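You operate a simulated robot arm through the tools that you are given. There is no shell and no other tool. Be economical: measure what you need, move in short steps, check, and stop when the job is done.

Carry out the task below with a simulated two-armed robot. There is one attempt and no reset: what you move stays moved.

Task
On the top of the folding table, fold the blue cloth in half and then in half again.

It is judged by the outcome, as a careful person would: the job done as asked, and still so three seconds after it is handed in. It fails if anything else is knocked over, pushed out of place, dropped, spilled or broken. Flat cloth is picked up by pressing the open fingertips on it (5 to 10 N) and closing them slowly along it; thin cloth reads only 2 to 8 mm in the jaws.

Robot
Two 7-joint arms with two-finger parallel grippers on one trunk, on a base that drives. Base frame: it is fixed to the floor where the robot stands at the start and does not move with it; the origin is under the middle of the robot, x ahead of it, y to its left, z up; the surface under the hand at the start is at about z = 0.74. Readings come in m, degrees, newtons and seconds.
The left shoulder is at the start at [0.155, 0.174, 0.979], the right one opposite. With the tool pointing down near the work surface each hand reaches from about 0.4 to 0.8 m from the robot's upright axis, wherever it stands, measured 20 degrees to its own side. Places, roughly: top of the folding table [0.5, 0.2, 0.7]. Payload 3.6 kg a hand.
The tool frame of a hand sits at the grasp point between the pads (the TCP): z along the fingers, y along the line on which they close. The tips reach 0.03 m beyond it. Largest opening 0.11 m; finger width 0.02, thickness 0.01; the body of the gripper, 0.048 by 0.112 m, starts 0.055 m behind the TCP.
Orientation is that of the tool frame in the base frame, as a unit quaternion [x, y, z, w]. With the fingers straight down and closing along the base's y, the tool's x points along the base's -x, its y along +y and its z along -z.

Tools
- The arms move only by the tool step_arm. It takes "left_increments", "right_increments" or both (then of equal length, played together; a hand with none holds still); each is a list of rows, each a list of 7 numbers: the shift along the base's x, y, z in units of 200 mm (1.0 is 200 mm), then the turn, a rotation vector about the base's x, y, z in units of 120 degrees (1.0 is 120 degrees), then the finger opening in m, from 0 to 0.11. In form: [[x, y, z, wx, wy, wz, fingers], ...]. A call has 1 to 20 rows; each row is the pose to reach, as a shift and turn from the pose commanded when the call began. A call with a number of a shift or a turn outside -1 to 1 is refused whole. Rows are played at 5 a second. More than 0.05 m and 8.6 degrees between two rows, or a gripper value outside its range, and nothing of the call is played. Where a pose cannot be reached the arm comes as near as it can. A force on the tool above 40 N (or 10 N above the force at the start of the call, whichever is more), or a blocked arm, ends the call early, and 0.2 s more pass. Each finger travels about 0.153 m/s and halts on what it meets, pressing with about 31 N; the grip force reading is that of the motor and also rises with nothing between the fingers. The clock runs only during rows and for 0.2 s after the last one: add rows that repeat a pose to give the fingers time. The reply holds the time, the measured pose of the TCP, the force on the tool along the base axes, the opening and the grip force, in the units named above and with some noise, with the torque about the TCP (base axes, N m) and any sound that the robot's microphone picked up.
- Cameras (640 x 400 px; columns grow to the right, rows downward): "scene" is now at [0.2574, -0.0122, 1.1227]; the picture's right is [-0.17, -0.99, 0.00], its down [-0.80, 0.14, -0.59] and it looks along [0.58, -0.10, -0.81] (base axes); focal length 214 px, centre (320, 200). "left" rides on the left gripper at [0.073, -0.017, -0.103] in its tool frame; the picture's right is [0.23, 0.97, 0.00], its down [-0.76, 0.18, -0.62] and it looks along [-0.61, 0.14, 0.78] (tool axes); focal length 222 px, centre (320, 200). "right" rides on the right gripper at [0.073, 0.017, -0.103] in its tool frame; the picture's right is [-0.23, 0.97, 0.00], its down [-0.76, -0.18, -0.62] and it looks along [-0.61, -0.14, 0.78] (tool axes); focal length 222 px, centre (320, 200). There is no depth. A picture from a camera that has moved, and an enlarged one, comes with that camera's place and axes in the base frame and with its lens.
- snapshot(camera): a new picture of that camera. The clock stands still meanwhile.
- raise_lower(by): slides the trunk up (or, below 0, down) by that many m; the arms and the scene camera ride with it, the base frame stays. It gives what a move gives, with no picture.
- roll_base(legs): drives the robot by 1 to 6 legs, each [ahead, left, turn to the left] in m, m and degrees, along the robot's own axes; the way and the turn of a leg run together, so that a leg with both is an arc; at most 1.5 m and 180 degrees a leg. The arms and the cameras ride along, it lands a little off, and it stops where it bumps. It gives what a move gives.
- turn_head(pan, tilt): turns the head with the scene camera to pan (to the left, within 86 degrees either way) and tilt (down, from -29 to 69), counted from straight ahead of the robot. It gives what a move gives.
- inspect(camera, box): a new picture of the part [left, top, right, bottom] of that camera's present view, enlarged. The clock stands still meanwhile.
- hand_in(): hands the job in; it is judged then, once.

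Go step by step. Nothing tells you exact positions but the pictures and the camera data: compare them with the known pose of the tool, close in by small moves and look again before you grip or let go. The budget is 120 turns and 108 pictures, counting those below and the enlarged ones. Unless the task says otherwise, let go and move clear before handing in, and close with one line.

The tools are called after "Call:" as a command line: name --argument value ..., lists and objects as JSON in quotes. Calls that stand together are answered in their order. step_arm: Moves the arms, as the interface text tells. Its arguments: {"type":"object","properties":{"left_increments":{"type":"array","items":{"type":"array","items":{"type":"number"}}},"right_increments":{"type":"array","items":{"type":"array","items":{"type":"number"}}}},"required":[]} The other tools are called the same way: raise_lower (by) slides the trunk up or down; roll_base (legs) drives the base; turn_head (pan, tilt) turns the head that bears the scene camera; snapshot (camera) takes a picture; inspect (camera, box) takes an enlarged picture of a part of a camera's view; hand_in () hands the job in.

At the start:

```text
time_s: 0.0
left_ee_pos: [0.4035, 0.0826, 0.9876]
left_orientation: [-0.001, 1.0, 0.0, -0.001]
left_ft_force: [-0.2, 0.0, -0.4]
left_torque: [-0.02, 0.0, -0.04]
left_width: 0.1101
left_finger_force: 0.0
right_ee_pos: [0.4306, -0.2011, 0.9145]
right_orientation: [0.0, 1.0, 0.0, -0.001]
right_ft_force: [0.9, -0.9, 0.4]
right_torque: [0.02, 0.03, 0.02]
right_width: 0.11
right_finger_force: 0.0
trunk travel left (down, up): [-0.1, 0.663]
robot x, y, heading: [-0.0036, 0.0002, -0.2]
head pan, tilt: [-9.6, 54.1]
```

scene: 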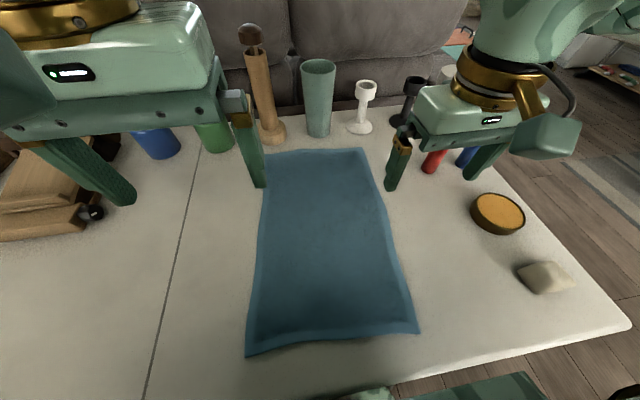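
right: 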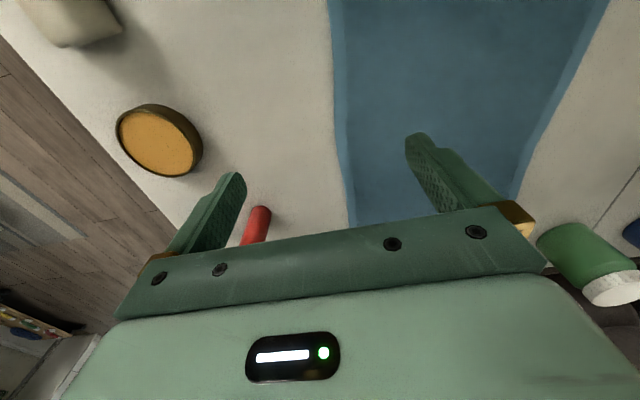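
left: 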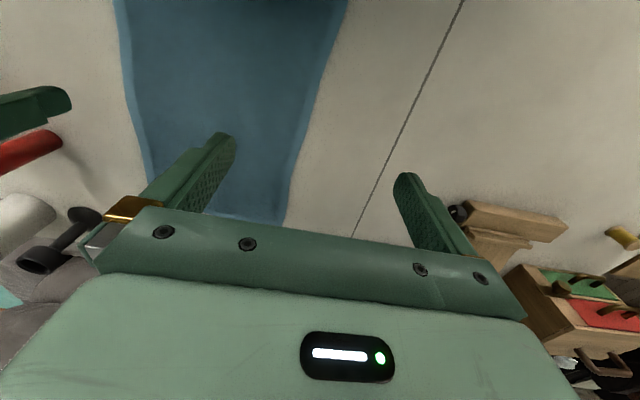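

The cloth lies flat, about 0.43 m × 0.26 m, with x running from about 0.27 to 0.70 and y from about -0.19 to 0.08. Several objects stand just beyond its far edge. I'll move both hands above the far corners and look again.

Call:
step_arm --left_increments '[[0.164, -0.035, -0.075, 0, 0, 0, 0.11], [0.328, -0.07, -0.15, 0, 0, 0, 0.11], [0.492, -0.105, -0.225, 0, 0, 0, 0.11], [0.656, -0.14, -0.3, 0, 0, 0, 0.09], [0.82, -0.175, -0.375, 0, 0, 0, 0.07], [0.985, -0.21, -0.45, 0, 0, 0, 0.06]]' --right_increments '[[0.14, 0.033, -0.025, 0, 0, 0, 0.11], [0.28, 0.066, -0.05, 0, 0, 0, 0.11], [0.42, 0.1, -0.075, 0, 0, 0, 0.11], [0.56, 0.133, -0.1, 0, 0, 0, 0.09], [0.7, 0.166, -0.125, 0, 0, 0, 0.07], [0.85, 0.2, -0.15, 0, 0, 0, 0.06]]'

Call:
snapshot --camera "scene"

Call:
snapshot --camera "left"

Call:
snapshot --camera "right"

```text
time_s: 1.4
left_ee_pos: [0.6002, 0.0385, 0.8942]
left_orientation: [0.0, 1.0, 0.0, -0.001]
left_ft_force: [0.9, -0.5, -0.4]
left_torque: [-0.01, 0.03, 0.02]
left_width: 0.0598
left_finger_force: 0.1
right_ee_pos: [0.602, -0.1636, 0.8843]
right_orientation: [0.0, 1.0, 0.0, 0.0]
right_ft_force: [-0.3, 0.5, -0.3]
right_torque: [0.02, 0.01, -0.02]
right_width: 0.06
right_finger_force: 0.1
trunk travel left (down, up): [-0.1, 0.663]
robot x, y, heading: [0.0008, -0.0001, 0.3]
head pan, tilt: [-9.6, 54.1]
```

```text
104 pictures are left
camera scene: at [0.2583, -0.0122, 1.1224], right [-0.17, -0.99, 0.0], down [-0.8, 0.13, -0.59], along [0.58, -0.1, -0.81], focal length 214 px, centre (320, 200)
```

scene: 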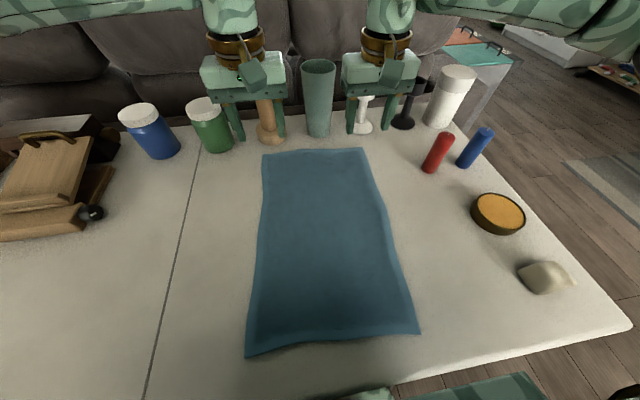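

```text
103 pictures are left
camera left: at [0.527, 0.022, 0.9975], right [-0.23, 0.97, 0.0], down [0.76, 0.18, 0.62], along [0.61, 0.14, -0.78], focal length 222 px, centre (320, 200)
```

left: 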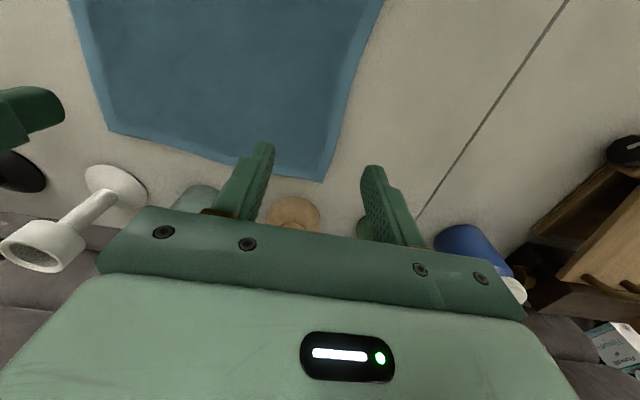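

```text
102 pictures are left
camera right: at [0.5294, -0.1477, 0.9868], right [0.23, 0.97, 0.0], down [0.76, -0.18, 0.62], along [0.61, -0.14, -0.78], focal length 222 px, centre (320, 200)
```

right: 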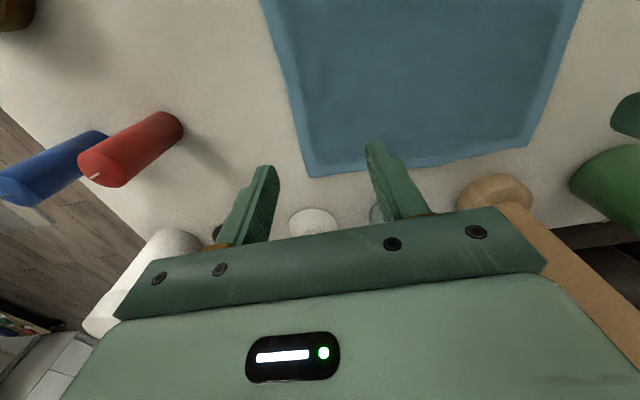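

The wrist views put the far-left corner near (0.695, 0.063) and the far-right near (0.68, -0.195), with the table at z of about 0.745. I'll lower both hands to just above the corners.

Call:
step_arm --left_increments '[[0.125, -0.017, -0.155, 0, 0, 0, 0.06], [0.25, -0.035, -0.31, 0, 0, 0, 0.06], [0.375, -0.052, -0.46, 0, 0, 0, 0.06]]' --right_increments '[[0.1, 0.011, -0.14, 0, 0, 0, 0.06], [0.2, 0.022, -0.28, 0, 0, 0, 0.06], [0.305, 0.033, -0.42, 0, 0, 0, 0.06]]'

Call:
snapshot --camera "scene"

Call:
snapshot --camera "left"

Call:
snapshot --camera "right"

```text
time_s: 2.2
left_ee_pos: [0.6766, 0.0318, 0.8028]
left_orientation: [-0.001, 1.0, 0.0, -0.001]
left_ft_force: [1.0, 0.1, -0.1]
left_torque: [-0.02, 0.0, -0.01]
left_width: 0.0601
left_finger_force: 0.1
right_ee_pos: [0.6627, -0.154, 0.7976]
right_orientation: [0.0, 1.0, 0.001, -0.001]
right_ft_force: [-0.1, -0.2, -0.3]
right_torque: [-0.04, 0.02, -0.02]
right_width: 0.0599
right_finger_force: 0.1
trunk travel left (down, up): [-0.1, 0.663]
robot x, y, heading: [0.0003, 0.0025, -0.2]
head pan, tilt: [-9.6, 54.1]
```

```text
101 pictures are left
camera scene: at [0.2588, -0.0124, 1.1222], right [-0.17, -0.99, 0.0], down [-0.8, 0.14, -0.59], along [0.58, -0.1, -0.81], focal length 214 px, centre (320, 200)
```

scene: 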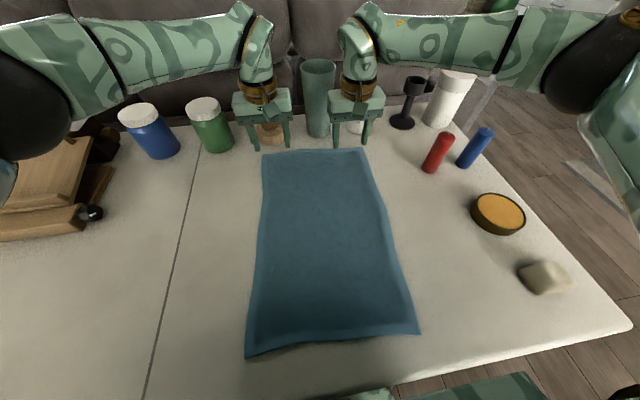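

```text
100 pictures are left
camera left: at [0.604, 0.0158, 0.9066], right [-0.23, 0.97, 0.0], down [0.76, 0.18, 0.62], along [0.6, 0.14, -0.78], focal length 222 px, centre (320, 200)
```

left: 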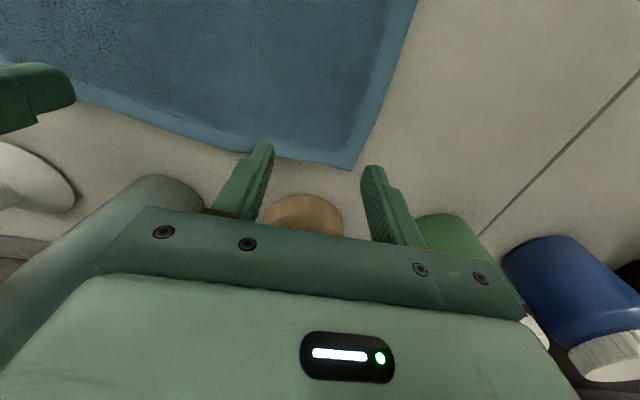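

```text
99 pictures are left
camera right: at [0.5906, -0.1383, 0.9011], right [0.23, 0.97, 0.0], down [0.76, -0.18, 0.62], along [0.61, -0.14, -0.78], focal length 222 px, centre (320, 200)
```

right: 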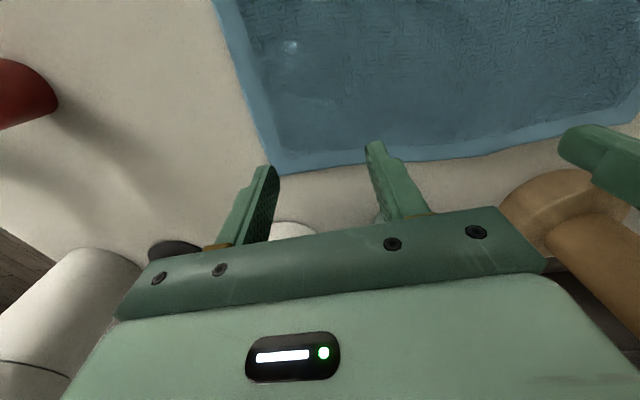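

Both outer fingertips sit close to the side edges, so I'll shift each hand 12 mm inward and then lower gently to contact.

Call:
step_arm --left_increments '[[-0.025, -0.06, 0, 0, 0, 0, 0.06], [-0.025, -0.06, -0.08, 0, 0, 0, 0.06], [-0.025, -0.06, -0.13, 0, 0, 0, 0.06]]' --right_increments '[[0, 0.06, 0, 0, 0, 0, 0.06], [0, 0.06, -0.08, 0, 0, 0, 0.06], [0, 0.06, -0.12, 0, 0, 0, 0.06]]'

```text
time_s: 3.0
left_ee_pos: [0.6714, 0.0187, 0.7782]
left_orientation: [-0.001, 1.0, 0.001, -0.001]
left_ft_force: [-0.1, 0.0, 0.7]
left_torque: [0.01, 0.01, 0.01]
left_width: 0.0599
left_finger_force: 0.1
right_ee_pos: [0.661, -0.1431, 0.7761]
right_orientation: [0.0, 1.0, -0.001, 0.0]
right_ft_force: [1.0, 0.0, 0.6]
right_torque: [-0.02, 0.01, 0.01]
right_width: 0.0598
right_finger_force: 0.1
trunk travel left (down, up): [-0.1, 0.663]
robot x, y, heading: [0.0003, -0.0009, 0.1]
head pan, tilt: [-9.6, 54.1]
```

The hands are close to contact but neither reads any force yet, so I'll go down in 2 mm steps.

Call:
step_arm --left_increments '[[0, 0, -0.01, 0, 0, 0, 0.06], [0, 0, -0.02, 0, 0, 0, 0.06], [0, 0, -0.03, 0, 0, 0, 0.06]]' --right_increments '[[0, 0, -0.01, 0, 0, 0, 0.06], [0, 0, -0.02, 0, 0, 0, 0.06], [0, 0, -0.03, 0, 0, 0, 0.06]]'

```text
time_s: 3.8
left_ee_pos: [0.6701, 0.0175, 0.7746]
left_orientation: [-0.002, 1.0, 0.0, 0.001]
left_ft_force: [0.0, 0.8, 1.1]
left_torque: [0.01, -0.02, 0.02]
left_width: 0.0598
left_finger_force: 0.0
right_ee_pos: [0.6609, -0.1418, 0.7734]
right_orientation: [-0.001, 1.0, 0.0, 0.002]
right_ft_force: [-1.8, -1.9, 18.5]
right_torque: [-0.14, 0.05, 0.03]
right_width: 0.0598
right_finger_force: 0.1
trunk travel left (down, up): [-0.1, 0.663]
robot x, y, heading: [-0.0033, 0.0, -0.2]
head pan, tilt: [-9.6, 54.1]
```

The right hand is pressing too hard at 18 N and the left has barely touched, so I'll adjust them separately.

Call:
step_arm --left_increments '[[0, 0, -0.005, 0, 0, 0, 0.06], [0, 0, -0.01, 0, 0, 0, 0.06]]' --right_increments '[[0, 0, 0.005, 0, 0, 0, 0.06], [0, 0, 0.005, 0, 0, 0, 0.06]]'

```text
time_s: 4.4
left_ee_pos: [0.6686, 0.0182, 0.7729]
left_orientation: [-0.001, 1.0, -0.001, 0.001]
left_ft_force: [1.0, -0.4, 5.7]
left_torque: [0.08, -0.03, -0.01]
left_width: 0.0599
left_finger_force: 0.0
right_ee_pos: [0.6619, -0.1419, 0.7738]
right_orientation: [0.0, 1.0, 0.0, 0.002]
right_ft_force: [-0.5, -1.3, 19.7]
right_torque: [-0.08, 0.0, 0.01]
right_width: 0.0599
right_finger_force: 0.0
trunk travel left (down, up): [-0.1, 0.663]
robot x, y, heading: [-0.0027, -0.0024, 0.1]
head pan, tilt: [-9.6, 54.1]
```

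Call:
step_arm --left_increments '[[0, 0, -0.001, 0, 0, 0, 0.06], [0, 0, -0.001, 0, 0, 0, 0.06]]' --right_increments '[[0, 0, 0.005, 0, 0, 0, 0.06], [0, 0, 0.005, 0, 0, 0, 0.06]]'

```text
time_s: 5.0
left_ee_pos: [0.6691, 0.0172, 0.7728]
left_orientation: [-0.001, 1.0, -0.001, 0.0]
left_ft_force: [1.5, 1.4, 15.2]
left_torque: [0.12, -0.03, -0.01]
left_width: 0.06
left_finger_force: 0.0
right_ee_pos: [0.6622, -0.1416, 0.7727]
right_orientation: [-0.001, 1.0, -0.001, 0.001]
right_ft_force: [1.0, 1.1, 9.3]
right_torque: [0.0, -0.05, -0.01]
right_width: 0.0598
right_finger_force: 0.1
trunk travel left (down, up): [-0.1, 0.663]
robot x, y, heading: [-0.0024, 0.0028, -0.1]
head pan, tilt: [-9.6, 54.1]
```

Both hands now press in roughly the right range. I'll ease the left slightly and close both slowly.

Call:
step_arm --left_increments '[[0, 0, 0.003, 0, 0, 0, 0.06], [0, 0, 0.003, 0, 0, 0, 0.056], [0, 0, 0.003, 0, 0, 0, 0.052], [0, 0, 0.003, 0, 0, 0, 0.048], [0, 0, 0.003, 0, 0, 0, 0.044], [0, 0, 0.003, 0, 0, 0, 0.04], [0, 0, 0.003, 0, 0, 0, 0.036], [0, 0, 0.003, 0, 0, 0, 0.032], [0, 0, 0.003, 0, 0, 0, 0.028], [0, 0, 0.003, 0, 0, 0, 0.024], [0, 0, 0.003, 0, 0, 0, 0.02], [0, 0, 0.003, 0, 0, 0, 0.016], [0, 0, 0.003, 0, 0, 0, 0.012], [0, 0, 0.003, 0, 0, 0, 0.008], [0, 0, 0.003, 0, 0, 0, 0.004], [0, 0, 0.003, 0, 0, 0, 0.0], [0, 0, 0.003, 0, 0, 0, 0.0], [0, 0, 0.003, 0, 0, 0, 0.0]]' --right_increments '[[0, 0, 0, 0, 0, 0, 0.06], [0, 0, 0, 0, 0, 0, 0.056], [0, 0, 0, 0, 0, 0, 0.052], [0, 0, 0, 0, 0, 0, 0.048], [0, 0, 0, 0, 0, 0, 0.044], [0, 0, 0, 0, 0, 0, 0.04], [0, 0, 0, 0, 0, 0, 0.036], [0, 0, 0, 0, 0, 0, 0.032], [0, 0, 0, 0, 0, 0, 0.028], [0, 0, 0, 0, 0, 0, 0.024], [0, 0, 0, 0, 0, 0, 0.02], [0, 0, 0, 0, 0, 0, 0.016], [0, 0, 0, 0, 0, 0, 0.012], [0, 0, 0, 0, 0, 0, 0.008], [0, 0, 0, 0, 0, 0, 0.004], [0, 0, 0, 0, 0, 0, 0.0], [0, 0, 0, 0, 0, 0, 0.0], [0, 0, 0, 0, 0, 0, 0.0]]'

Call:
snapshot --camera "left"

Call:
snapshot --camera "right"

```text
time_s: 8.8
left_ee_pos: [0.6681, 0.0177, 0.7732]
left_orientation: [-0.001, 1.0, 0.0, 0.0]
left_ft_force: [0.3, 0.4, 20.0]
left_torque: [0.03, 0.01, 0.05]
left_width: 0.0048
left_finger_force: 31.5
right_ee_pos: [0.6605, -0.1432, 0.7739]
right_orientation: [-0.001, 1.0, 0.001, 0.0]
right_ft_force: [0.5, -0.6, 4.6]
right_torque: [0.0, -0.01, 0.03]
right_width: 0.0002
right_finger_force: 30.8
trunk travel left (down, up): [-0.1, 0.663]
robot x, y, heading: [-0.0006, 0.0029, 0.4]
head pan, tilt: [-9.6, 54.1]
```

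```text
98 pictures are left
camera left: at [0.5962, 0.0013, 0.876], right [-0.23, 0.97, 0.0], down [0.76, 0.18, 0.62], along [0.61, 0.14, -0.78], focal length 222 px, centre (320, 200)
```

left: 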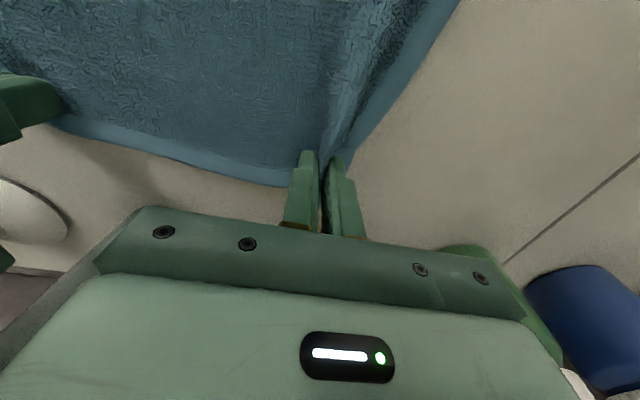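

```text
97 pictures are left
camera right: at [0.5889, -0.1261, 0.8762], right [0.23, 0.97, 0.0], down [0.76, -0.18, 0.62], along [0.61, -0.14, -0.78], focal length 222 px, centre (320, 200)
```

right: 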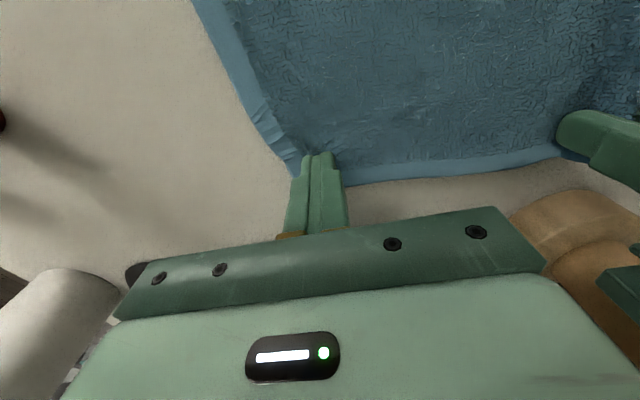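

The left hand holds the cloth (4.8 mm), but the right slipped off. I'll lift the right, open it, shift it inward and look.

Call:
step_arm --left_increments '[[0, 0, 0.004, 0, 0, 0, 0.0], [0, 0, 0.006, 0, 0, 0, 0.0], [0, 0, 0.008, 0, 0, 0, 0.0], [0, 0, 0.008, 0, 0, 0, 0.0]]' --right_increments '[[0, 0, 0.06, 0, 0, 0, 0.0], [-0.025, 0.05, 0.06, 0, 0, 0, 0.03], [-0.025, 0.09, 0.06, 0, 0, 0, 0.055], [-0.025, 0.09, 0.06, 0, 0, 0, 0.055]]'

Call:
snapshot --camera "right"

```text
time_s: 9.8
left_ee_pos: [0.6693, 0.0184, 0.7725]
left_orientation: [-0.001, 1.0, 0.0, -0.001]
left_ft_force: [-1.3, -2.0, 5.8]
left_torque: [-0.06, 0.02, 0.01]
left_width: 0.0048
left_finger_force: 31.3
right_ee_pos: [0.6568, -0.1255, 0.7854]
right_orientation: [0.0, 1.0, 0.0, 0.001]
right_ft_force: [0.2, 0.2, -0.8]
right_torque: [0.0, -0.05, 0.01]
right_width: 0.0547
right_finger_force: 0.1
trunk travel left (down, up): [-0.1, 0.663]
robot x, y, heading: [0.0007, -0.0007, -0.1]
head pan, tilt: [-9.6, 54.1]
```

```text
96 pictures are left
camera right: at [0.5851, -0.1088, 0.8875], right [0.23, 0.97, 0.0], down [0.76, -0.18, 0.62], along [0.61, -0.14, -0.78], focal length 222 px, centre (320, 200)
```

right: 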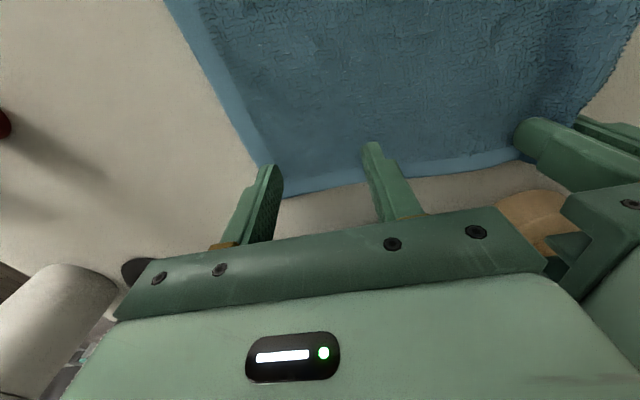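

Call:
step_arm --right_increments '[[0.02, 0.03, 0, 0, 0, 0, 0.055], [0.02, 0.03, -0.03, 0, 0, 0, 0.055], [0.02, 0.03, -0.05, 0, 0, 0, 0.055], [0.02, 0.03, -0.062, 0, 0, 0, 0.055], [0.02, 0.03, -0.062, 0, 0, 0, 0.055], [0.02, 0.03, -0.062, 0, 0, 0, 0.055]]'

```text
time_s: 11.2
left_ee_pos: [0.6701, 0.018, 0.7764]
left_orientation: [-0.001, 1.0, 0.0, 0.0]
left_ft_force: [0.9, -0.3, 1.4]
left_torque: [0.0, 0.03, 0.01]
left_width: 0.0048
left_finger_force: 30.7
right_ee_pos: [0.6596, -0.117, 0.7728]
right_orientation: [0.0, 1.0, 0.0, 0.001]
right_ft_force: [3.7, -2.2, 15.4]
right_torque: [-0.08, -0.08, -0.01]
right_width: 0.055
right_finger_force: 0.1
trunk travel left (down, up): [-0.1, 0.663]
robot x, y, heading: [0.0012, 0.0007, 0.0]
head pan, tilt: [-9.6, 54.1]
```

The right hand presses at about 15 N, close to what worked on the left. I'll close it slowly.

Call:
step_arm --right_increments '[[0, 0, 0.001, 0, 0, 0, 0.051], [0, 0, 0.001, 0, 0, 0, 0.047], [0, 0, 0.001, 0, 0, 0, 0.043], [0, 0, 0.001, 0, 0, 0, 0.039], [0, 0, 0.001, 0, 0, 0, 0.035], [0, 0, 0.001, 0, 0, 0, 0.031], [0, 0, 0.001, 0, 0, 0, 0.027], [0, 0, 0.001, 0, 0, 0, 0.023], [0, 0, 0.001, 0, 0, 0, 0.019], [0, 0, 0.001, 0, 0, 0, 0.015], [0, 0, 0.001, 0, 0, 0, 0.011], [0, 0, 0.001, 0, 0, 0, 0.007], [0, 0, 0.001, 0, 0, 0, 0.003], [0, 0, 0.001, 0, 0, 0, 0.0], [0, 0, 0.001, 0, 0, 0, 0.0], [0, 0, 0.001, 0, 0, 0, 0.0]]'

Call:
snapshot --camera "right"

```text
time_s: 14.6
left_ee_pos: [0.6695, 0.019, 0.7744]
left_orientation: [0.0, 1.0, -0.001, 0.0]
left_ft_force: [-0.6, -10.9, 0.3]
left_torque: [-0.27, 0.03, 0.07]
left_width: 0.0049
left_finger_force: 30.8
right_ee_pos: [0.6597, -0.1163, 0.7728]
right_orientation: [0.0, 1.0, 0.0, 0.0]
right_ft_force: [0.4, 10.8, 16.4]
right_torque: [0.37, -0.03, -0.02]
right_width: 0.0049
right_finger_force: 30.6
trunk travel left (down, up): [-0.1, 0.663]
robot x, y, heading: [-0.0022, -0.0007, -0.3]
head pan, tilt: [-9.6, 54.1]
```

```text
95 pictures are left
camera right: at [0.5872, -0.1007, 0.8753], right [0.23, 0.97, 0.0], down [0.76, -0.18, 0.62], along [0.61, -0.14, -0.78], focal length 222 px, centre (320, 200)
```

right: 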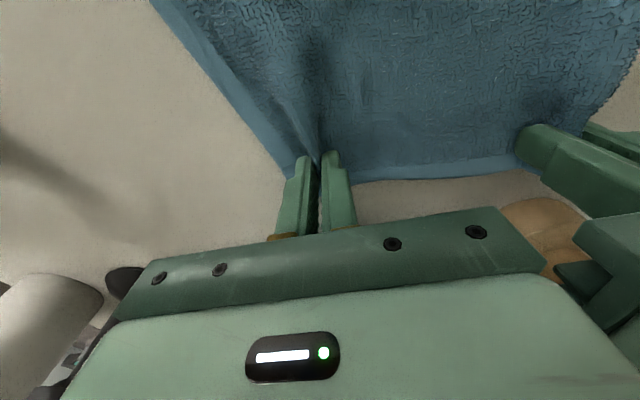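

Both hands now hold the far edge at about 5 mm. I'll lift along an arc towards me, holding it above the hinge line near x = 0.48.

Call:
step_arm --left_increments '[[-0.02, 0, 0.07, 0, 0, 0, 0], [-0.05, 0, 0.15, 0, 0, 0, 0], [-0.1, 0, 0.24, 0, 0, 0, 0], [-0.15, 0, 0.32, 0, 0, 0, 0], [-0.22, 0.0, 0.4, 0, 0, 0, 0], [-0.3, 0, 0.48, 0, 0, 0, 0], [-0.4, 0, 0.55, 0, 0, 0, 0], [-0.5, 0, 0.62, 0, 0, 0, 0], [-0.62, 0, 0.68, 0, 0, 0, 0], [-0.75, 0, 0.72, 0, 0, 0, 0], [-0.85, 0, 0.75, 0, 0, 0, 0]]' --right_increments '[[-0.02, 0, 0.07, 0, 0, 0, 0], [-0.05, 0, 0.15, 0, 0, 0, 0], [-0.1, 0, 0.24, 0, 0, 0, 0], [-0.15, 0, 0.32, 0, 0, 0, 0], [-0.22, 0.0, 0.4, 0, 0, 0, 0], [-0.3, 0, 0.48, 0, 0, 0, 0], [-0.4, 0, 0.55, 0, 0, 0, 0], [-0.5, 0, 0.62, 0, 0, 0, 0], [-0.62, 0, 0.68, 0, 0, 0, 0], [-0.75, 0, 0.72, 0, 0, 0, 0], [-0.85, 0, 0.75, 0, 0, 0, 0]]'

Call:
snapshot --camera "scene"

```text
time_s: 17.0
left_ee_pos: [0.5012, 0.0186, 0.9239]
left_orientation: [-0.001, 1.0, 0.0, 0.0]
left_ft_force: [-1.0, -8.4, 0.4]
left_torque: [-0.27, -0.01, 0.08]
left_width: 0.0052
left_finger_force: 31.0
right_ee_pos: [0.4886, -0.1171, 0.9235]
right_orientation: [-0.001, 1.0, 0.0, -0.002]
right_ft_force: [0.5, 9.4, 0.6]
right_torque: [0.25, -0.01, -0.03]
right_width: 0.0047
right_finger_force: 31.1
trunk travel left (down, up): [-0.1, 0.663]
robot x, y, heading: [0.0025, -0.0017, 0.3]
head pan, tilt: [-9.6, 54.1]
```

```text
94 pictures are left
camera scene: at [0.257, -0.0122, 1.1228], right [-0.17, -0.99, 0.0], down [-0.8, 0.13, -0.59], along [0.58, -0.1, -0.81], focal length 214 px, centre (320, 200)
```

scene: 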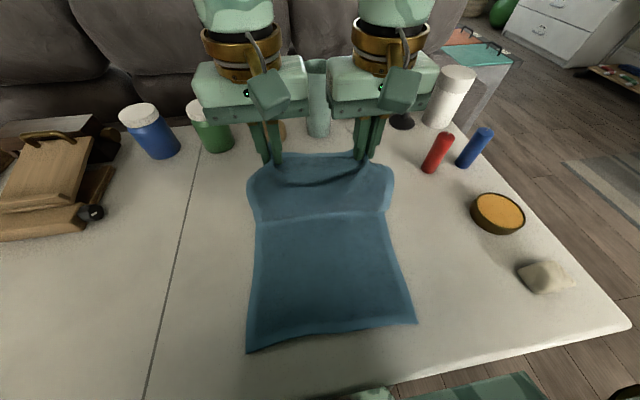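

The edge is lifted cleanly. I'll lower a little, then back the robot up 0.19 m, which carries the held edge over the near half.

Call:
step_arm --left_increments '[[-0.1, 0, -0.04, 0, 0, 0, 0], [-0.2, 0.0, -0.1, 0, 0, 0, 0], [-0.25, -0.01, -0.17, 0, 0, 0, 0]]' --right_increments '[[-0.1, 0, -0.04, 0, 0, 0, 0], [-0.2, 0.0, -0.1, 0, 0, 0, 0], [-0.25, 0.01, -0.17, 0, 0, 0, 0]]'

Call:
roll_base --legs '[[-0.13, 0, 0]]'

Call:
snapshot --camera "scene"

```text
time_s: 17.8
left_ee_pos: [0.4518, 0.0157, 0.8879]
left_orientation: [-0.001, 1.0, 0.0, -0.002]
left_ft_force: [0.6, -4.4, -0.5]
left_torque: [-0.13, 0.01, 0.08]
left_width: 0.005
left_finger_force: 31.4
right_ee_pos: [0.4407, -0.1155, 0.8871]
right_orientation: [0.001, 1.0, 0.0, 0.0]
right_ft_force: [0.4, 4.6, -0.3]
right_torque: [0.17, -0.02, 0.01]
right_width: 0.0046
right_finger_force: 31.0
trunk travel left (down, up): [-0.1, 0.663]
robot x, y, heading: [0.0004, -0.0026, -0.2]
head pan, tilt: [-9.6, 54.1]
```

```text
time_s: 19.1
left_ee_pos: [0.3175, 0.0156, 0.8892]
left_orientation: [-0.002, 1.0, -0.001, -0.001]
left_ft_force: [0.4, -4.4, -0.7]
left_torque: [-0.14, -0.04, 0.03]
left_width: 0.005
left_finger_force: 31.5
right_ee_pos: [0.3073, -0.1169, 0.8881]
right_orientation: [0.0, 1.0, 0.0, 0.0]
right_ft_force: [-0.5, 4.1, 0.7]
right_torque: [0.13, -0.03, -0.01]
right_width: 0.0044
right_finger_force: 30.8
trunk travel left (down, up): [-0.1, 0.663]
robot x, y, heading: [-0.1318, 0.0013, 0.3]
head pan, tilt: [-9.6, 54.1]
```

```text
93 pictures are left
camera scene: at [0.1239, -0.0122, 1.123], right [-0.17, -0.99, 0.0], down [-0.8, 0.14, -0.59], along [0.58, -0.1, -0.81], focal length 214 px, centre (320, 200)
```

scene: 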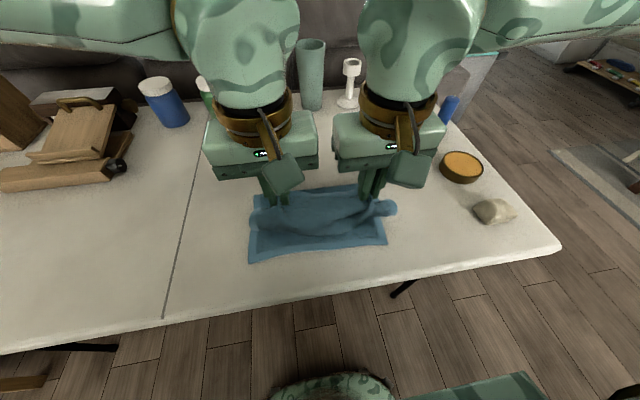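

The held edge is above the near edge, which runs along x ≈ 0.278 from y = -0.167 to 0.093. I'll lower it and move 13 mm to the left to line it up.

Call:
step_arm --left_increments '[[-0.04, 0.02, -0.12, 0, 0, 0, 0], [-0.08, 0.05, -0.25, 0, 0, 0, 0], [-0.1, 0.068, -0.38, 0, 0, 0, 0], [-0.1, 0.068, -0.47, 0, 0, 0, 0]]' --right_increments '[[-0.02, 0.02, -0.12, 0, 0, 0, 0], [-0.04, 0.05, -0.25, 0, 0, 0, 0], [-0.045, 0.068, -0.38, 0, 0, 0, 0], [-0.045, 0.068, -0.47, 0, 0, 0, 0]]'

Call:
inspect --camera "scene" --box '[180, 120, 460, 295]'

Call:
snapshot --camera "left"

Call:
snapshot --camera "right"

```text
time_s: 20.1
left_ee_pos: [0.2975, 0.0275, 0.7928]
left_orientation: [-0.001, 1.0, -0.001, -0.001]
left_ft_force: [0.4, -1.2, 0.1]
left_torque: [-0.05, 0.0, 0.0]
left_width: 0.0046
left_finger_force: 31.1
right_ee_pos: [0.2991, -0.1002, 0.7938]
right_orientation: [0.0, 1.0, 0.0, 0.0]
right_ft_force: [0.4, 2.0, -0.5]
right_torque: [0.05, -0.03, -0.02]
right_width: 0.0043
right_finger_force: 31.3
trunk travel left (down, up): [-0.1, 0.663]
robot x, y, heading: [-0.1339, -0.0008, -0.1]
head pan, tilt: [-9.6, 54.1]
```

```text
2.29 times, centred on (320, 208) of scene
camera zoom: at [0.1252, -0.0123, 1.1226], right [-0.17, -0.99, 0.0], down [-0.8, 0.14, -0.59], along [0.58, -0.1, -0.81], focal length 490 px, centre (320, 183)
```

zoom: 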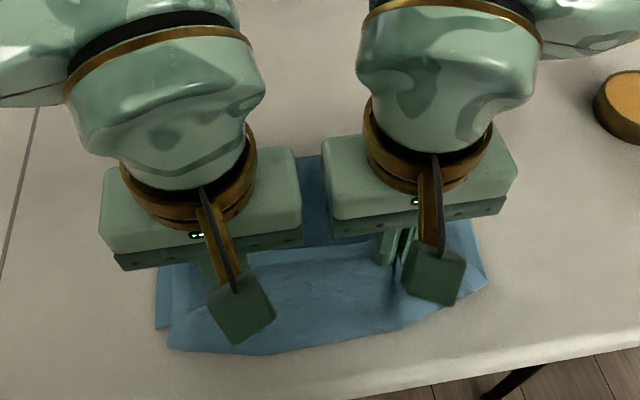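

```text
91 pictures are left
camera left: at [0.2242, 0.0118, 0.8969], right [-0.23, 0.97, 0.0], down [0.76, 0.18, 0.62], along [0.61, 0.14, -0.78], focal length 222 px, centre (320, 200)
```

left: 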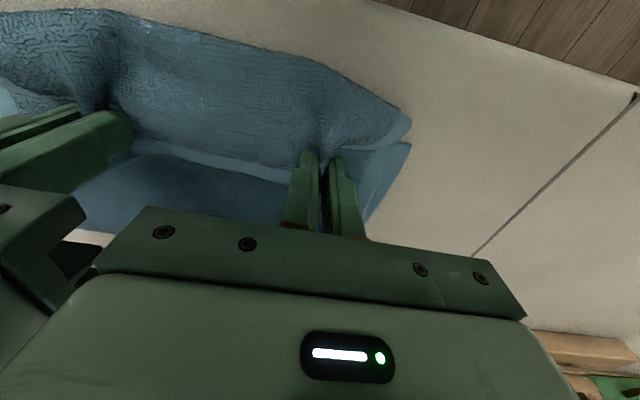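

```text
90 pictures are left
camera right: at [0.2264, -0.0847, 0.896], right [0.23, 0.97, 0.0], down [0.76, -0.18, 0.62], along [0.61, -0.14, -0.78], focal length 222 px, centre (320, 200)
```

right: 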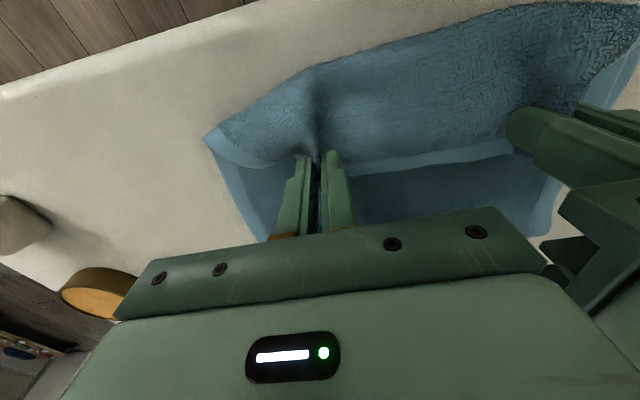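

With the fingers closing along y, the pinch forces the cloth into an S-shape, with the hem doubled back. I'll unfold it again and re-grip the hem with the fingers closing across it, along x.

Call:
step_arm --left_increments '[[0.05, -0.01, 0.12, 0, 0, 0, 0], [0.15, -0.02, 0.25, 0, 0, 0, 0], [0.3, -0.04, 0.4, 0, 0, 0, 0], [0.45, -0.05, 0.52, 0, 0, 0, 0], [0.6, -0.068, 0.62, 0, 0, 0, 0], [0.75, -0.068, 0.66, 0, 0, 0, 0]]' --right_increments '[[0.05, -0.01, 0.12, 0, 0, 0, 0], [0.15, -0.02, 0.25, 0, 0, 0, 0], [0.28, -0.04, 0.4, 0, 0, 0, 0], [0.43, -0.05, 0.52, 0, 0, 0, 0], [0.56, -0.068, 0.62, 0, 0, 0, 0], [0.71, -0.068, 0.66, 0, 0, 0, 0]]'

Call:
roll_base --legs '[[0.13, 0, 0]]'

Call:
snapshot --camera "scene"

```text
time_s: 21.5
left_ee_pos: [0.4489, 0.0169, 0.927]
left_orientation: [0.0, 1.0, -0.001, -0.001]
left_ft_force: [0.8, -5.8, -0.5]
left_torque: [-0.19, 0.01, 0.05]
left_width: 0.0048
left_finger_force: 31.0
right_ee_pos: [0.4404, -0.1161, 0.9251]
right_orientation: [-0.001, 1.0, -0.001, -0.001]
right_ft_force: [0.9, 5.4, -0.3]
right_torque: [0.21, 0.02, -0.05]
right_width: 0.0045
right_finger_force: 30.8
trunk travel left (down, up): [-0.1, 0.663]
robot x, y, heading: [-0.1309, -0.0, 0.0]
head pan, tilt: [-9.6, 54.1]
```

```text
time_s: 22.8
left_ee_pos: [0.5814, 0.0142, 0.9253]
left_orientation: [0.0, 1.0, -0.001, -0.002]
left_ft_force: [0.5, -6.5, -0.5]
left_torque: [-0.19, 0.05, 0.1]
left_width: 0.0047
left_finger_force: 30.6
right_ee_pos: [0.5718, -0.1192, 0.9249]
right_orientation: [0.001, 1.0, 0.0, -0.002]
right_ft_force: [0.6, 5.5, -1.6]
right_torque: [0.2, 0.03, -0.02]
right_width: 0.0045
right_finger_force: 31.1
trunk travel left (down, up): [-0.1, 0.663]
robot x, y, heading: [0.0, 0.0015, -0.1]
head pan, tilt: [-9.6, 54.1]
```

```text
89 pictures are left
camera scene: at [0.2581, -0.0132, 1.1222], right [-0.17, -0.99, 0.0], down [-0.8, 0.14, -0.58], along [0.58, -0.1, -0.81], focal length 214 px, centre (320, 200)
```

scene: 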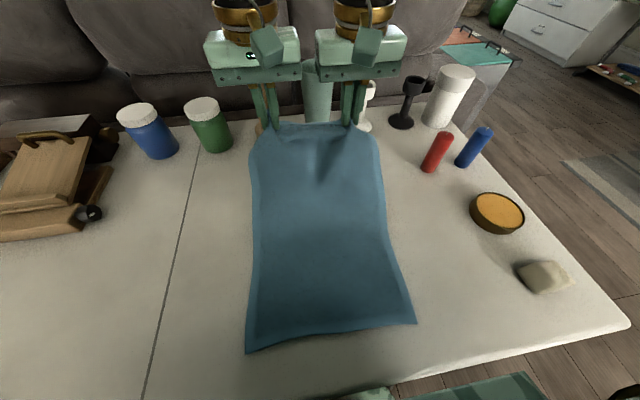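

The cloth unfolds well. I'll lay it back out, release and raise.

Call:
step_arm --left_increments '[[0.14, 0.01, -0.08, 0, 0, 0, 0], [0.26, 0.02, -0.22, 0, 0, 0, 0], [0.35, 0.03, -0.38, 0, 0, 0, 0], [0.4, 0.03, -0.54, 0, 0, 0, 0], [0.42, 0.03, -0.68, 0, 0, 0, 0], [0.42, 0.03, -0.71, 0, 0, 0, 0], [0.42, 0.03, -0.71, 0, 0, 0, 0.03], [0.42, 0.03, -0.71, 0, 0, 0, 0.05], [0.42, 0.03, -0.71, 0, 0, 0, 0.05], [0.42, 0.03, -0.6, 0, 0, 0, 0.05], [0.4, 0.03, -0.45, 0, 0, 0, 0.05], [0.3, 0.1, -0.3, 0, 0, 0, 0.05], [0.3, 0.15, -0.15, 0, 0, 0, 0.05]]' --right_increments '[[0.14, -0.01, -0.08, 0, 0, 0, 0], [0.26, -0.02, -0.22, 0, 0, 0, 0], [0.35, -0.03, -0.38, 0, 0, 0, 0], [0.4, -0.03, -0.54, 0, 0, 0, 0], [0.42, -0.03, -0.68, 0, 0, 0, 0], [0.42, -0.03, -0.71, 0, 0, 0, 0], [0.42, -0.03, -0.71, 0, 0, 0, 0.03], [0.42, -0.03, -0.71, 0, 0, 0, 0.05], [0.42, -0.03, -0.71, 0, 0, 0, 0.05], [0.42, -0.03, -0.6, 0, 0, 0, 0.05], [0.4, -0.03, -0.45, 0, 0, 0, 0.05], [0.3, -0.1, -0.3, 0, 0, 0, 0.05], [0.3, -0.15, -0.15, 0, 0, 0, 0.05]]'

Call:
snapshot --camera "scene"

Call:
snapshot --camera "left"

Call:
snapshot --camera "right"

```text
time_s: 25.6
left_ee_pos: [0.6389, 0.0461, 0.8983]
left_orientation: [0.001, 1.0, -0.001, 0.0]
left_ft_force: [0.5, 0.1, 0.2]
left_torque: [0.02, 0.0, -0.03]
left_width: 0.0504
left_finger_force: 0.1
right_ee_pos: [0.6292, -0.1445, 0.8968]
right_orientation: [0.002, 1.0, -0.001, 0.001]
right_ft_force: [-0.5, -0.1, 0.2]
right_torque: [0.01, 0.0, 0.02]
right_width: 0.05
right_finger_force: 0.0
trunk travel left (down, up): [-0.1, 0.663]
robot x, y, heading: [-0.0033, -0.0005, -0.1]
head pan, tilt: [-9.6, 54.1]
```

```text
88 pictures are left
camera scene: at [0.2562, -0.0131, 1.1228], right [-0.17, -0.99, 0.0], down [-0.8, 0.14, -0.59], along [0.58, -0.1, -0.81], focal length 214 px, centre (320, 200)
```

scene: 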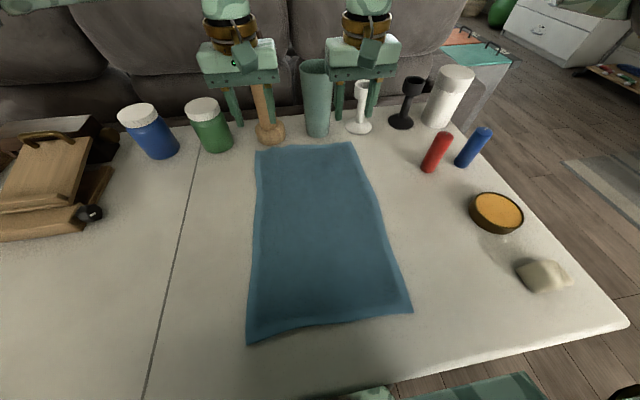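

```text
87 pictures are left
camera left: at [0.5665, 0.0293, 1.0013], right [-0.23, 0.97, 0.0], down [0.76, 0.18, 0.62], along [0.61, 0.14, -0.78], focal length 222 px, centre (320, 200)
```

left: 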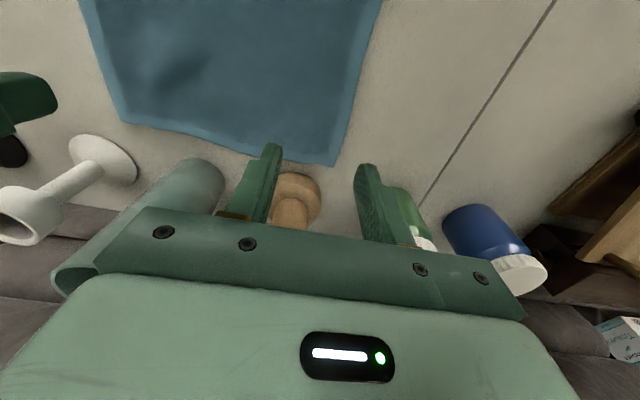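

```text
86 pictures are left
camera right: at [0.558, -0.1285, 0.9991], right [0.23, 0.97, 0.0], down [0.76, -0.18, 0.62], along [0.61, -0.14, -0.78], focal length 222 px, centre (320, 200)
```

right: 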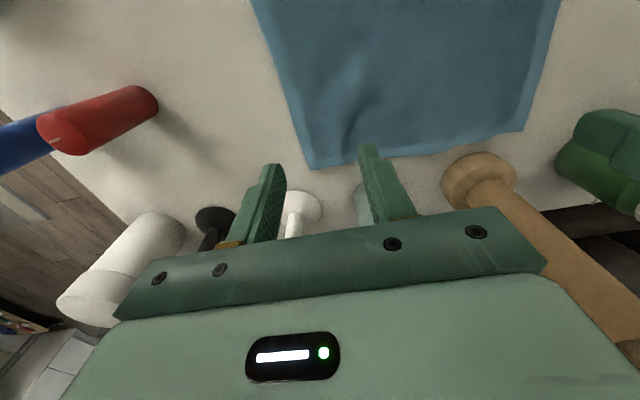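

The cloth is flat again, about 2 cm further out, and objects stand close to its far edge. Folding the near edge onto the far edge will be safer, so I'll back up, turn the wrists 90° so the fingers close along x, and grip the near hem.

Call:
roll_base --legs '[[-0.19, 0, 0]]'

Call:
step_arm --left_increments '[[-0.06, 0, 0, 0, 0, -0.0682, 0.05], [-0.12, 0, 0, 0, 0, -0.1364, 0.05], [-0.18, 0, 0, 0, 0, -0.2045, 0.05], [-0.24, 0, 0, 0, 0, -0.2727, 0.05], [-0.3, 0, 0, 0, 0, -0.3409, 0.05], [-0.36, 0, 0, 0, 0, -0.4091, 0.05], [-0.42, 0, 0, 0, 0, -0.4773, 0.05], [-0.48, 0, 0, 0, 0, -0.5455, 0.05], [-0.54, 0, 0, 0, 0, -0.6136, 0.05], [-0.6, 0, 0, 0, 0, -0.6818, 0.05], [-0.66, 0, 0, 0, 0, -0.75, 0.05]]' --right_increments '[[-0.06, 0, 0, 0, 0, 0.0682, 0.05], [-0.12, 0, 0, 0, 0, 0.1364, 0.05], [-0.18, 0, 0, 0, 0, 0.2045, 0.05], [-0.24, 0, 0, 0, 0, 0.2727, 0.05], [-0.3, 0, 0, 0, 0, 0.3409, 0.05], [-0.36, 0, 0, 0, 0, 0.4091, 0.05], [-0.42, 0, 0, 0, 0, 0.4773, 0.05], [-0.48, 0, 0, 0, 0, 0.5455, 0.05], [-0.54, 0, 0, 0, 0, 0.6136, 0.05], [-0.6, 0, 0, 0, 0, 0.6818, 0.05], [-0.63, 0, 0, 0, 0, 0.75, 0.05]]'

Call:
snapshot --camera "scene"

Call:
snapshot --camera "left"

Call:
snapshot --camera "right"

```text
time_s: 27.1
left_ee_pos: [0.447, 0.0455, 0.8981]
left_orientation: [0.001, 1.0, 0.0, 0.0]
left_ft_force: [-0.7, 0.2, 0.9]
left_torque: [0.01, -0.03, 0.03]
left_width: 0.0499
left_finger_force: 0.1
right_ee_pos: [0.4383, -0.1441, 0.897]
right_orientation: [0.002, 1.0, 0.0, 0.0]
right_ft_force: [-1.7, -0.1, -0.2]
right_torque: [0.01, 0.01, 0.01]
right_width: 0.0498
right_finger_force: 0.0
trunk travel left (down, up): [-0.1, 0.663]
robot x, y, heading: [-0.1903, 0.0008, 0.2]
head pan, tilt: [-9.6, 54.1]
```

```text
time_s: 29.5
left_ee_pos: [0.3173, 0.0778, 0.835]
left_orientation: [0.503, 0.856, 0.028, 0.117]
left_ft_force: [-1.3, 0.1, 0.9]
left_torque: [0.05, -0.06, 0.0]
left_width: 0.0501
left_finger_force: 0.1
left hand out of reach, approached as far as the arm can: row 3, 4, 5, 6, 7, 8, 9, 10, 11
right_ee_pos: [0.296, -0.1497, 0.8287]
right_orientation: [-0.592, 0.789, -0.126, 0.11]
right_ft_force: [-1.1, -0.6, 0.6]
right_torque: [0.09, -0.03, 0.04]
right_width: 0.0504
right_finger_force: 0.0
right hand out of reach, approached as far as the arm can: row 2, 3, 4, 5, 6, 7, 8, 9, 10, 11
trunk travel left (down, up): [-0.1, 0.663]
robot x, y, heading: [-0.1928, 0.0003, -0.3]
head pan, tilt: [-9.6, 54.1]
```

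```text
85 pictures are left
camera scene: at [0.0598, -0.0159, 1.1245], right [-0.17, -0.99, 0.0], down [-0.8, 0.14, -0.59], along [0.58, -0.1, -0.81], focal length 214 px, centre (320, 200)
```

scene: 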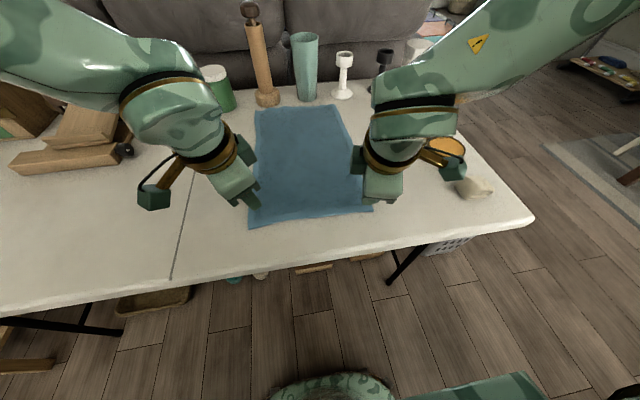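

```text
84 pictures are left
camera left: at [0.245, 0.1398, 0.92], right [0.73, 0.68, 0.12], down [0.36, -0.53, 0.76], along [0.58, -0.51, -0.63], focal length 222 px, centre (320, 200)
```

left: 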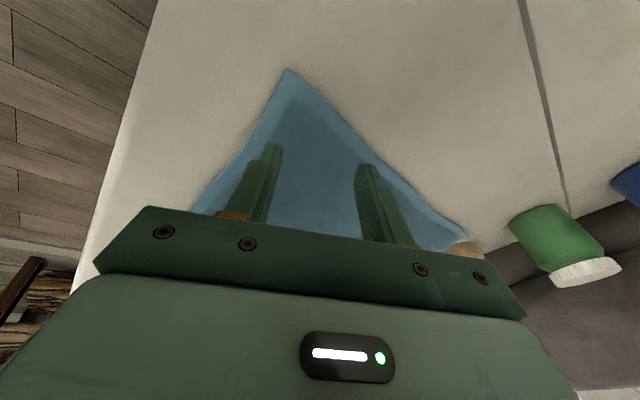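

```text
83 pictures are left
camera right: at [0.2282, -0.2075, 0.9177], right [-0.82, 0.48, -0.31], down [0.17, 0.73, 0.66], along [0.55, 0.49, -0.68], focal length 222 px, centre (320, 200)
```

right: 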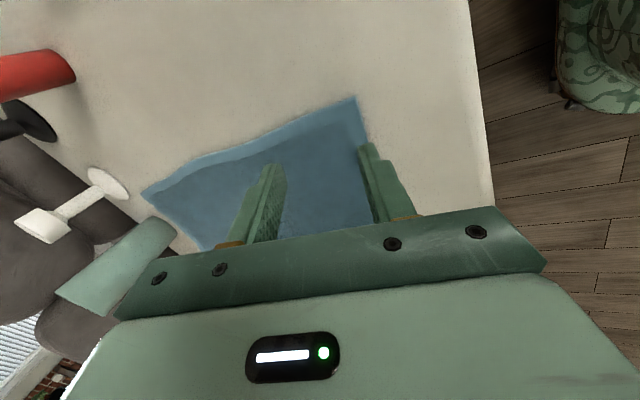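

The wrists can't turn that way, so I'll turn them back and try the other direction.

Call:
step_arm --left_increments '[[0, 0, 0, 0, 0, 0.07, 0.05], [0, 0, 0, 0, 0, 0.14, 0.05], [0, 0, 0, 0, 0, 0.21, 0.05], [0, 0, 0, 0, 0, 0.28, 0.05], [0, 0, 0, 0, 0, 0.35, 0.05], [0, 0, 0, 0, 0, 0.42, 0.05], [0, 0, 0, 0, 0, 0.49, 0.05], [0, 0, 0, 0, 0, 0.56, 0.05], [0, 0, 0, 0, 0, 0.63, 0.05], [0, 0, 0, 0, 0, 0.69, 0.05], [0, 0, 0, 0, 0, 0.75, 0.05], [0, 0, 0, 0, 0, 0.75, 0.05]]' --right_increments '[[0, 0, 0, 0, 0, -0.07, 0.05], [0, 0, 0, 0, 0, -0.14, 0.05], [0, 0, 0, 0, 0, -0.21, 0.05], [0, 0, 0, 0, 0, -0.28, 0.05], [0, 0, 0, 0, 0, -0.35, 0.05], [0, 0, 0, 0, 0, -0.42, 0.05], [0, 0, 0, 0, 0, -0.49, 0.05], [0, 0, 0, 0, 0, -0.56, 0.05], [0, 0, 0, 0, 0, -0.63, 0.05], [0, 0, 0, 0, 0, -0.69, 0.05], [0, 0, 0, 0, 0, -0.75, 0.05], [0, 0, 0, 0, 0, -0.75, 0.05]]'

```text
time_s: 32.1
left_ee_pos: [0.3184, 0.083, 0.8365]
left_orientation: [-0.251, 0.961, 0.1, 0.063]
left_ft_force: [-0.4, 0.4, 1.5]
left_torque: [-0.03, -0.02, 0.01]
left_width: 0.0499
left_finger_force: 0.0
right_ee_pos: [0.3022, -0.1482, 0.8204]
right_orientation: [0.142, 0.976, -0.163, -0.013]
right_ft_force: [0.3, 0.1, 0.1]
right_torque: [0.0, -0.01, -0.01]
right_width: 0.0497
right_finger_force: 0.1
trunk travel left (down, up): [-0.1, 0.663]
robot x, y, heading: [-0.1903, -0.0021, -0.1]
head pan, tilt: [-9.6, 54.1]
```

Call:
step_arm --left_increments '[[0.006, -0.006, 0.05, -0.0115, -0.0026, 0.0503, 0.05], [0.012, -0.012, 0.1, -0.023, -0.0052, 0.1006, 0.05], [0.018, -0.018, 0.15, -0.0345, -0.0078, 0.1509, 0.05], [0.024, -0.024, 0.2, -0.046, -0.0104, 0.2012, 0.05], [0.03, -0.03, 0.25, -0.0575, -0.013, 0.2515, 0.05], [0.036, -0.036, 0.27, -0.069, -0.0156, 0.3018, 0.05], [0.042, -0.042, 0.27, -0.0805, -0.0182, 0.3521, 0.05], [0.048, -0.048, 0.27, -0.092, -0.0208, 0.4024, 0.05], [0.054, -0.054, 0.27, -0.1035, -0.0234, 0.4527, 0.05], [0.06, -0.065, 0.27, -0.115, -0.026, 0.503, 0.05]]' --right_increments '[[0.01, 0, 0.05, 0.0109, -0.0128, -0.0606, 0.05], [0.02, 0, 0.1, 0.0218, -0.0256, -0.1212, 0.05], [0.03, 0, 0.15, 0.0327, -0.0384, -0.1818, 0.05], [0.04, 0, 0.2, 0.0436, -0.0512, -0.2424, 0.05], [0.05, 0, 0.25, 0.0545, -0.064, -0.303, 0.05], [0.06, 0, 0.3, 0.0654, -0.0768, -0.3636, 0.05], [0.07, 0, 0.3, 0.0763, -0.0896, -0.4242, 0.05], [0.08, 0, 0.3, 0.0872, -0.1024, -0.4848, 0.05], [0.09, 0, 0.3, 0.0981, -0.1152, -0.5454, 0.05], [0.1, 0, 0.3, 0.109, -0.128, -0.606, 0.05]]'

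Call:
snapshot --camera "scene"

```text
time_s: 34.3
left_ee_pos: [0.3301, 0.0697, 0.889]
left_orientation: [-0.707, 0.708, 0.001, 0.0]
left_ft_force: [0.1, 0.3, 0.0]
left_torque: [-0.01, 0.01, -0.01]
left_width: 0.0499
left_finger_force: 0.0
right_ee_pos: [0.3205, -0.1482, 0.8814]
right_orientation: [0.708, 0.707, -0.001, -0.001]
right_ft_force: [-0.5, -0.8, 0.8]
right_torque: [-0.02, -0.01, 0.0]
right_width: 0.05
right_finger_force: 0.1
trunk travel left (down, up): [-0.1, 0.663]
robot x, y, heading: [-0.1941, 0.0038, -0.3]
head pan, tilt: [-9.6, 54.1]
```

```text
82 pictures are left
camera scene: at [0.0653, -0.0128, 1.1227], right [-0.17, -0.99, 0.0], down [-0.8, 0.14, -0.59], along [0.58, -0.1, -0.81], focal length 214 px, centre (320, 200)
```

scene: 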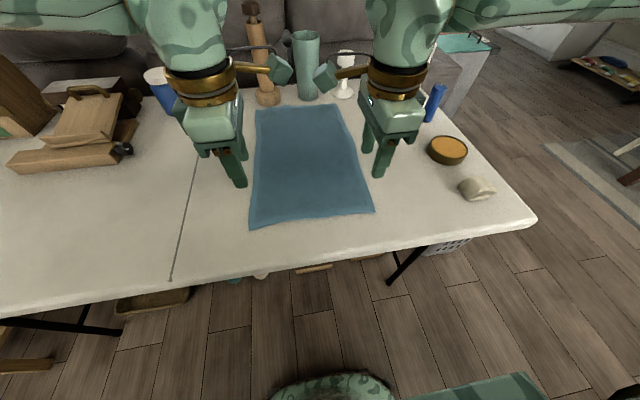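

The wrists are now turned so the fingers close along x. I'll find the near hem precisely with the wrist cameras.

Call:
snapshot --camera "left"

Call:
snapshot --camera "right"

```text
81 pictures are left
camera left: at [0.3462, -0.0015, 0.9934], right [-0.97, -0.23, 0.0], down [-0.18, 0.76, 0.62], along [-0.14, 0.61, -0.78], focal length 222 px, centre (320, 200)
```

left: 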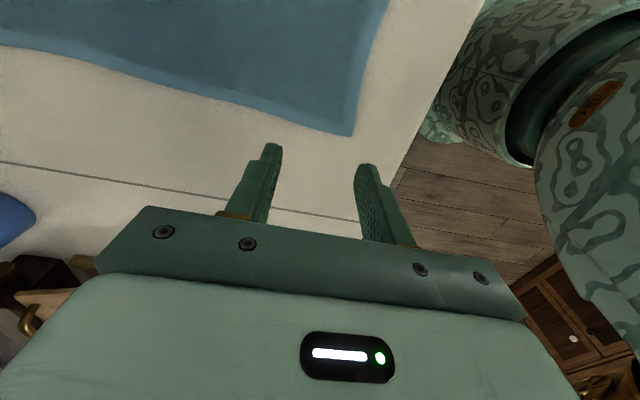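

```text
80 pictures are left
camera right: at [0.3379, -0.0767, 0.984], right [0.97, -0.23, 0.0], down [-0.18, -0.76, 0.62], along [-0.14, -0.61, -0.78], focal length 222 px, centre (320, 200)
```

right: 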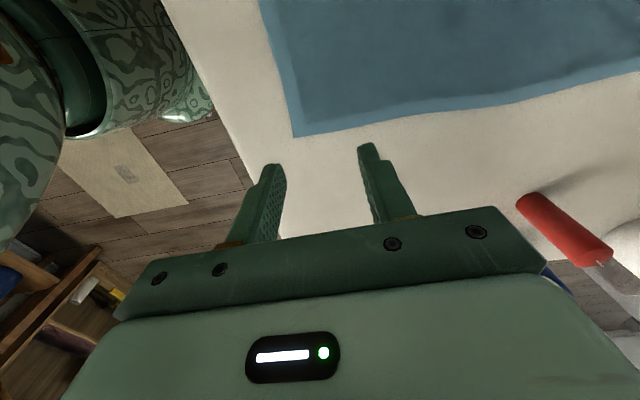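

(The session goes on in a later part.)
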